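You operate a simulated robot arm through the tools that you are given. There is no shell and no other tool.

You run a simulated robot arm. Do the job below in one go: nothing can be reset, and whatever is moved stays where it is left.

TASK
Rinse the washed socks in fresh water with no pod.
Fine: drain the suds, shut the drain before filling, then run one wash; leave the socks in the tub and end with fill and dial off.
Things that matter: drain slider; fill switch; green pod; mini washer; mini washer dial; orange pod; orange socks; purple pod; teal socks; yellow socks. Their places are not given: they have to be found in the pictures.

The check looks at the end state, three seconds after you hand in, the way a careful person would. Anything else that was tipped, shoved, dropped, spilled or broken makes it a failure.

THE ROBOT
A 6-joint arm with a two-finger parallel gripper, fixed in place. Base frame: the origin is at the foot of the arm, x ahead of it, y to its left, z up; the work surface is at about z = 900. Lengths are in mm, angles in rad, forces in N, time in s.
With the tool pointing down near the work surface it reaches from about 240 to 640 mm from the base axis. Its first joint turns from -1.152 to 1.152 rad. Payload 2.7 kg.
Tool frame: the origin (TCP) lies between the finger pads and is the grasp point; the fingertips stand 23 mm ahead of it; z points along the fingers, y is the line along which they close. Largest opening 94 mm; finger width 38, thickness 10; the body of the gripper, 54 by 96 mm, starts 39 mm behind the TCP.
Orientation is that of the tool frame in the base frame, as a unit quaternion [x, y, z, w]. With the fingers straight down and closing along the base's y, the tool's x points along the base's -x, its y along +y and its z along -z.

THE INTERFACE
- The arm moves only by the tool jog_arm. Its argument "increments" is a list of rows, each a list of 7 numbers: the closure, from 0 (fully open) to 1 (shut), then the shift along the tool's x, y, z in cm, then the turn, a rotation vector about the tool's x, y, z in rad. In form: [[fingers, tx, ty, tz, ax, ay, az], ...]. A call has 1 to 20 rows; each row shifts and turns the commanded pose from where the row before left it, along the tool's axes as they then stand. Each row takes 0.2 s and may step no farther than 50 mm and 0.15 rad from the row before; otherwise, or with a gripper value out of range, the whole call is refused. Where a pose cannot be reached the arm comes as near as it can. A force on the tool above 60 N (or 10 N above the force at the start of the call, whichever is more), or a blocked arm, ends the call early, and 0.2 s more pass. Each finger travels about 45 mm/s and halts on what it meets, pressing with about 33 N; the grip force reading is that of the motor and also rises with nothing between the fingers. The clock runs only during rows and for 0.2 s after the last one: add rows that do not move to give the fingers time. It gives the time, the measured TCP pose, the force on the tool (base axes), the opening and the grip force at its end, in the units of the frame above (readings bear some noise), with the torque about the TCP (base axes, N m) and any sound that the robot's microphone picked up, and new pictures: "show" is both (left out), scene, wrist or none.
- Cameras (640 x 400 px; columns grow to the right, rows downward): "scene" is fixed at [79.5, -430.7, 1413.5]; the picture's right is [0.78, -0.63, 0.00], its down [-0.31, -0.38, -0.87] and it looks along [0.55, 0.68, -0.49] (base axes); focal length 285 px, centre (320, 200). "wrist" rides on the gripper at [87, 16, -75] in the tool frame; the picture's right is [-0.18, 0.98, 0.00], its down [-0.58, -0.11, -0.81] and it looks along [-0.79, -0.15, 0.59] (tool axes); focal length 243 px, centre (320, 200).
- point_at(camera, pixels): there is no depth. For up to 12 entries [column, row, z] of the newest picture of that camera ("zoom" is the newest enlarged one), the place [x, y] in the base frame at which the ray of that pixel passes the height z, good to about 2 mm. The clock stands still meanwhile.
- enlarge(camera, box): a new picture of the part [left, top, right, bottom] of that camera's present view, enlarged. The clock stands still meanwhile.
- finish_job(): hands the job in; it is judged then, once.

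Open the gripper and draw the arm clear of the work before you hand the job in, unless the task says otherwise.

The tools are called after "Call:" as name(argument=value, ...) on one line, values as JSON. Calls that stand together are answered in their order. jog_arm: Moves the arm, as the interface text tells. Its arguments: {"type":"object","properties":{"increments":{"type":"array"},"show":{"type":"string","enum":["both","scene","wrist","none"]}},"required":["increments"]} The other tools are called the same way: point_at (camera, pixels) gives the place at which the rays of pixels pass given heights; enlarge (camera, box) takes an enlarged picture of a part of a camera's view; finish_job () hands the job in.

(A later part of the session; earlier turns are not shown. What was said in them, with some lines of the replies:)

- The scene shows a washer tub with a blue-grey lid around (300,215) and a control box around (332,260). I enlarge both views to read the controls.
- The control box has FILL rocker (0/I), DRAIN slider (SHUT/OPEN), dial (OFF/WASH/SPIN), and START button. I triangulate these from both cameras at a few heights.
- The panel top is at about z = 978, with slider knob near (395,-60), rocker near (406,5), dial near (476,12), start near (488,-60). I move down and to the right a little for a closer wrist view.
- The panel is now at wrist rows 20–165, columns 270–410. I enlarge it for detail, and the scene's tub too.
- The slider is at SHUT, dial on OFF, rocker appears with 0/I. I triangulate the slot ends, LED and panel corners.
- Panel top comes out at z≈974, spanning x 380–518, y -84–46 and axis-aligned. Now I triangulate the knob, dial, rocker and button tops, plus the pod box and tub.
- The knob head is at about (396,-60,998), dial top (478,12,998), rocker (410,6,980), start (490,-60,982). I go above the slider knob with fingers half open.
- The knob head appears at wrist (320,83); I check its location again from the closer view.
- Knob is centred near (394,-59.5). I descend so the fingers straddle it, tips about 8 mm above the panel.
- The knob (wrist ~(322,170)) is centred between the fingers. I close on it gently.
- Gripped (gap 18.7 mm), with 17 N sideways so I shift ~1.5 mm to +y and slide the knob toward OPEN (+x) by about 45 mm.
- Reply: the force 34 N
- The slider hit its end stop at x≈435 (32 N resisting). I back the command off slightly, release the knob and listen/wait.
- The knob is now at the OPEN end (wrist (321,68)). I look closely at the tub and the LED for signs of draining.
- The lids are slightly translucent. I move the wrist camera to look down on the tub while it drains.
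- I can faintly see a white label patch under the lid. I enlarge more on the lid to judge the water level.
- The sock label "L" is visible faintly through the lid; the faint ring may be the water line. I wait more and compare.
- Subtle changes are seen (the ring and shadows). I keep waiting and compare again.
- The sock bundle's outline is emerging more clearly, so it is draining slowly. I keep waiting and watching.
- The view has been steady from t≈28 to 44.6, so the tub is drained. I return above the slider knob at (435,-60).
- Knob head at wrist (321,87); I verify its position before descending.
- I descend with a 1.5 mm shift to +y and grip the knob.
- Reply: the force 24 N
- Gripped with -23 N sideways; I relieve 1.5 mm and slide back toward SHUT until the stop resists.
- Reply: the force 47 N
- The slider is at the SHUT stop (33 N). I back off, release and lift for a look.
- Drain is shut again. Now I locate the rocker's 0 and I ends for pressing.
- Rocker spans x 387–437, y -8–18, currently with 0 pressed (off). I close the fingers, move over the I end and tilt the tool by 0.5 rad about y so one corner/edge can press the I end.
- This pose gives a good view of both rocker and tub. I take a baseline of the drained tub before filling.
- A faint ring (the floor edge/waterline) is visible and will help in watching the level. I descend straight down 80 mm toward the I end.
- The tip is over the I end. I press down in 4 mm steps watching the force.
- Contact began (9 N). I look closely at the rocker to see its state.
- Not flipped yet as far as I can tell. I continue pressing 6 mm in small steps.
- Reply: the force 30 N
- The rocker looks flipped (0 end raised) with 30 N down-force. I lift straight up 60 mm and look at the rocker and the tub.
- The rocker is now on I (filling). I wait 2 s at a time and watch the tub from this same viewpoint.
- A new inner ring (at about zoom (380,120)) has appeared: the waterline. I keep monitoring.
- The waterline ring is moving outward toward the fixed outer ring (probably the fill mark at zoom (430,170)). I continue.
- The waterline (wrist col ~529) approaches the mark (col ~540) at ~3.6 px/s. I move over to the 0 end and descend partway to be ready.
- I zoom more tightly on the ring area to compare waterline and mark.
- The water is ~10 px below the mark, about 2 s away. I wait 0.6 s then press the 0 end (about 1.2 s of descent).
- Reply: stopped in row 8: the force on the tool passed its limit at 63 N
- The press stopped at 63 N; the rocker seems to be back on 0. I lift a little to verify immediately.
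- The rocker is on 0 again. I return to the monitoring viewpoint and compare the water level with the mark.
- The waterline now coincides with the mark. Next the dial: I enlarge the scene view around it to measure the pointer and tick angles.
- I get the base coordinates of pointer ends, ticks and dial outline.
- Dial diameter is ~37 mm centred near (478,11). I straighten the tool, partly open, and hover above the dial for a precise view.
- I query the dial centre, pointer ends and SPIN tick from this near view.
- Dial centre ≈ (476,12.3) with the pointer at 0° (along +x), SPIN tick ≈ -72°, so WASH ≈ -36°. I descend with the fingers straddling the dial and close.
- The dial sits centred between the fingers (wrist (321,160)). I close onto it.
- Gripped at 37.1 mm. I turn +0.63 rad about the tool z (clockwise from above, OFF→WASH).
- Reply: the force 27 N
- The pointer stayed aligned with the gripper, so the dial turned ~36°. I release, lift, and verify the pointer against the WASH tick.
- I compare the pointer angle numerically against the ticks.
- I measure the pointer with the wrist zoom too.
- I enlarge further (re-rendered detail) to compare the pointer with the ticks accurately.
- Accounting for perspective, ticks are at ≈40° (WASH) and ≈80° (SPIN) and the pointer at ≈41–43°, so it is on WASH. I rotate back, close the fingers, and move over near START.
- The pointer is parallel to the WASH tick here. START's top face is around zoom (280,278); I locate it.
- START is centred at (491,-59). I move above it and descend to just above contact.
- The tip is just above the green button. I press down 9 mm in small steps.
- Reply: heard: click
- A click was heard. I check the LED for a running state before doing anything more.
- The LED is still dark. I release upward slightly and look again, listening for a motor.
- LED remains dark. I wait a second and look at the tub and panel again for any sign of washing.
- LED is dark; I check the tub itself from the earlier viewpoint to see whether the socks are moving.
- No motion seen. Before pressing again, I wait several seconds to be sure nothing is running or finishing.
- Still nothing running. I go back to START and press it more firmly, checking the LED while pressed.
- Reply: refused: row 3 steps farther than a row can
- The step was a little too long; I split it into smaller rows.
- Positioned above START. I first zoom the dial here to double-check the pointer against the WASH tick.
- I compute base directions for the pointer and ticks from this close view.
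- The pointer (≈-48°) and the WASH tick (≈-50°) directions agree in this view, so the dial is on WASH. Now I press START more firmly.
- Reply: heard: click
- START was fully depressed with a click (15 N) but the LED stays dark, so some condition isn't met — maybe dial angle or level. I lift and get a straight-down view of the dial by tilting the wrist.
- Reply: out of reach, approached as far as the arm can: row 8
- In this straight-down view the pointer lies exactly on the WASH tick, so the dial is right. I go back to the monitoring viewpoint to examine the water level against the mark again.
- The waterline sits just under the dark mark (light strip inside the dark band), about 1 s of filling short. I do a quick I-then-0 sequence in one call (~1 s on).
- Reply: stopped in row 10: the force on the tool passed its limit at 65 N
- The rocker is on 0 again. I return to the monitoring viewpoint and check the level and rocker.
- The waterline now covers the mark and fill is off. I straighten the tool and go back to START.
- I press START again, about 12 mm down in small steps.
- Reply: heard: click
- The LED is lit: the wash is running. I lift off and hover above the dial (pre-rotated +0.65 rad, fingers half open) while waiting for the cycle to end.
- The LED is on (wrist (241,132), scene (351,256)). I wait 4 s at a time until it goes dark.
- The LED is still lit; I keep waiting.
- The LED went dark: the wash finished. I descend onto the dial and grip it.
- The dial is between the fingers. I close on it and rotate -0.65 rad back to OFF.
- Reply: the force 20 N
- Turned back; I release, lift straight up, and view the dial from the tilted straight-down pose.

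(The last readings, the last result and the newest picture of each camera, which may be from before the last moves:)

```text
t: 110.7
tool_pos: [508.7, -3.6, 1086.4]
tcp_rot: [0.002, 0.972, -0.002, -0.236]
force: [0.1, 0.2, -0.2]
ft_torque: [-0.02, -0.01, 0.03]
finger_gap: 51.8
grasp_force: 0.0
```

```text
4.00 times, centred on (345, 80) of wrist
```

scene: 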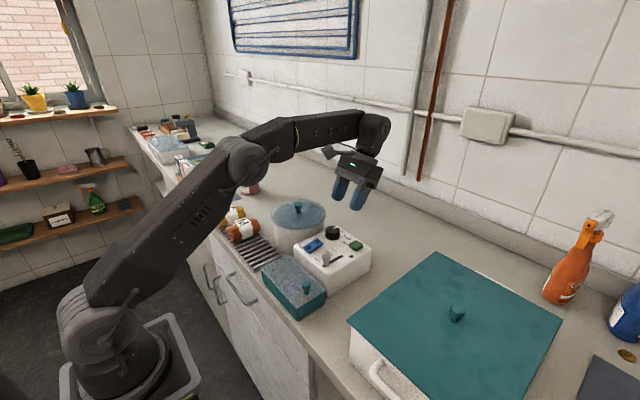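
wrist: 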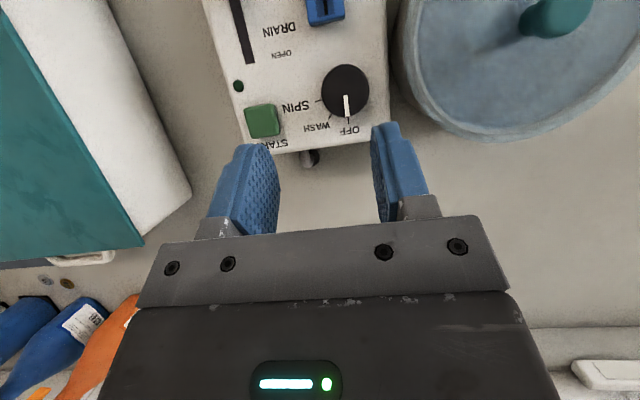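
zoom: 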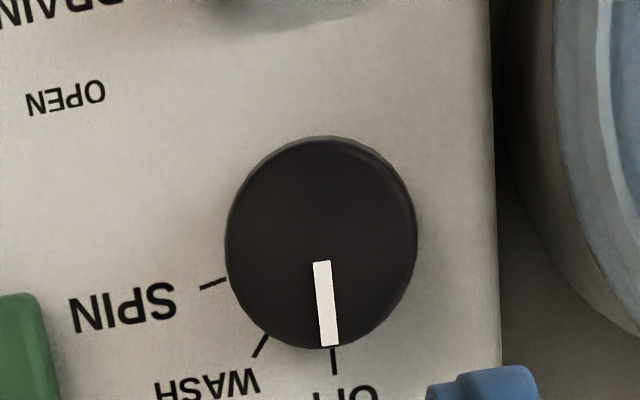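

The pointer is on the OFF tick. I straighten the tool, open the gripper and withdraw up to near the start pose.

Call:
jog_arm(increments=[[0.2, 0, 0, -2, 0, -0.12, 0], [0, 0, 0, -2, 0, -0.12, 0], [0, 0, 0, -2, 0, -0.12, 0], [0, 0, 0, -2, 0, -0.12, 0], [0, 2.5, 0.7, -2.5, 0, 0, 0], [0, 2.5, 0.7, -2.5, 0, 0, 0], [0, 2.5, 0.7, -2.5, 0, 0, 0], [0, 2.5, 0.7, -2.5, 0, 0, 0], [0, 2.5, 0.6, -2, 0, 0, 0], [0, 0, 0, 0, 0, 0, 0]])

Call:
enlarge(camera="scene", box=[200, 180, 400, 330])

Call:
enlarge(camera="wrist", box=[220, 0, 480, 120])

```text
t: 112.9
tool_pos: [407.1, 28.6, 1284.0]
tcp_rot: [0.0, 1.0, -0.003, 0.002]
force: [-0.7, 1.3, 0.0]
ft_torque: [-0.02, 0.01, -0.01]
finger_gap: 94.0
grasp_force: 0.1
```

scene: 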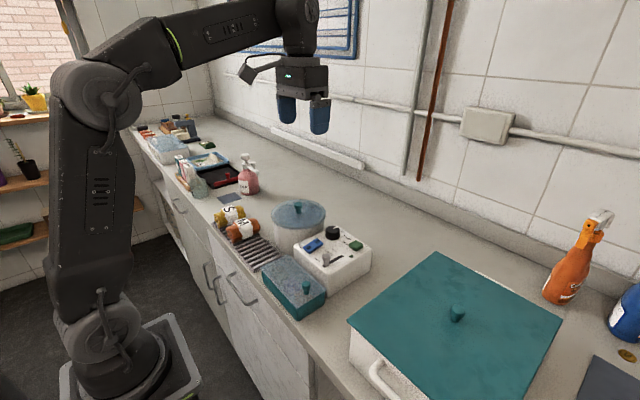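
wrist: 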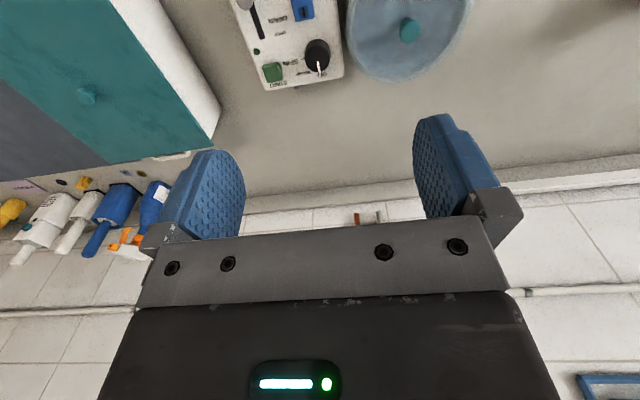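

```text
2.67 times, centred on (300, 255) of scene
```

zoom: 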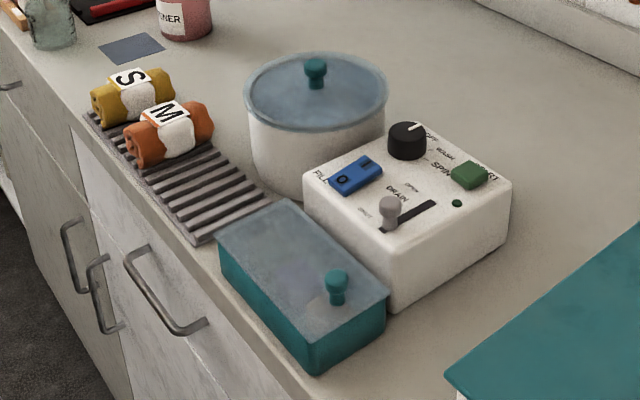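

```text
2.46 times, centred on (350, 60) of wrist
```

zoom: 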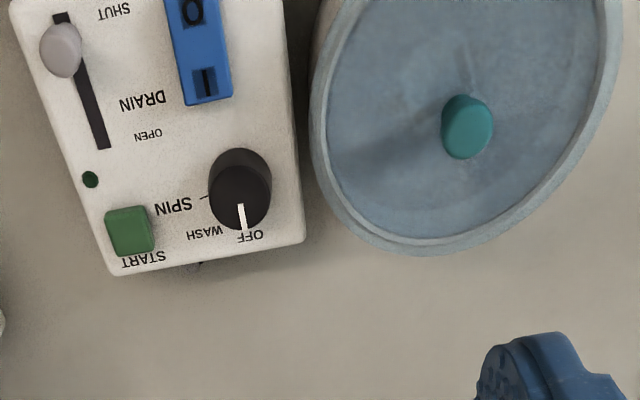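

The final views show the drain on SHUT, fill on 0, dial on OFF and the LED dark. The lid is on, nothing else has moved, and the arm is clear with the gripper open. I hand the job in.

Call:
finish_job()

```text
The job is handed in.
```

The socks got one wash cycle in fresh water with no pod. I handed the job in and have not seen the check result.

- **Drain:** I opened the slider and waited about 40 s until nothing was changing through the translucent lid. Then I slid it back to SHUT before filling. I judged the tub empty through the lid and never opened it.
- **Fill:** I filled to the mark inside the tub. The first fill stopped just short and START did nothing on two presses. I topped it up by about a second, and the next press started the cycle.
- **Wash:** One cycle ran, with the LED lit for roughly 8 s before it went dark.
- **End state:** The drain is on SHUT, the fill switch is on 0 and the dial is on OFF. The lid stayed on throughout, so the socks are still in the tub. I never touched the pod box or the other socks, and nothing else looks moved.
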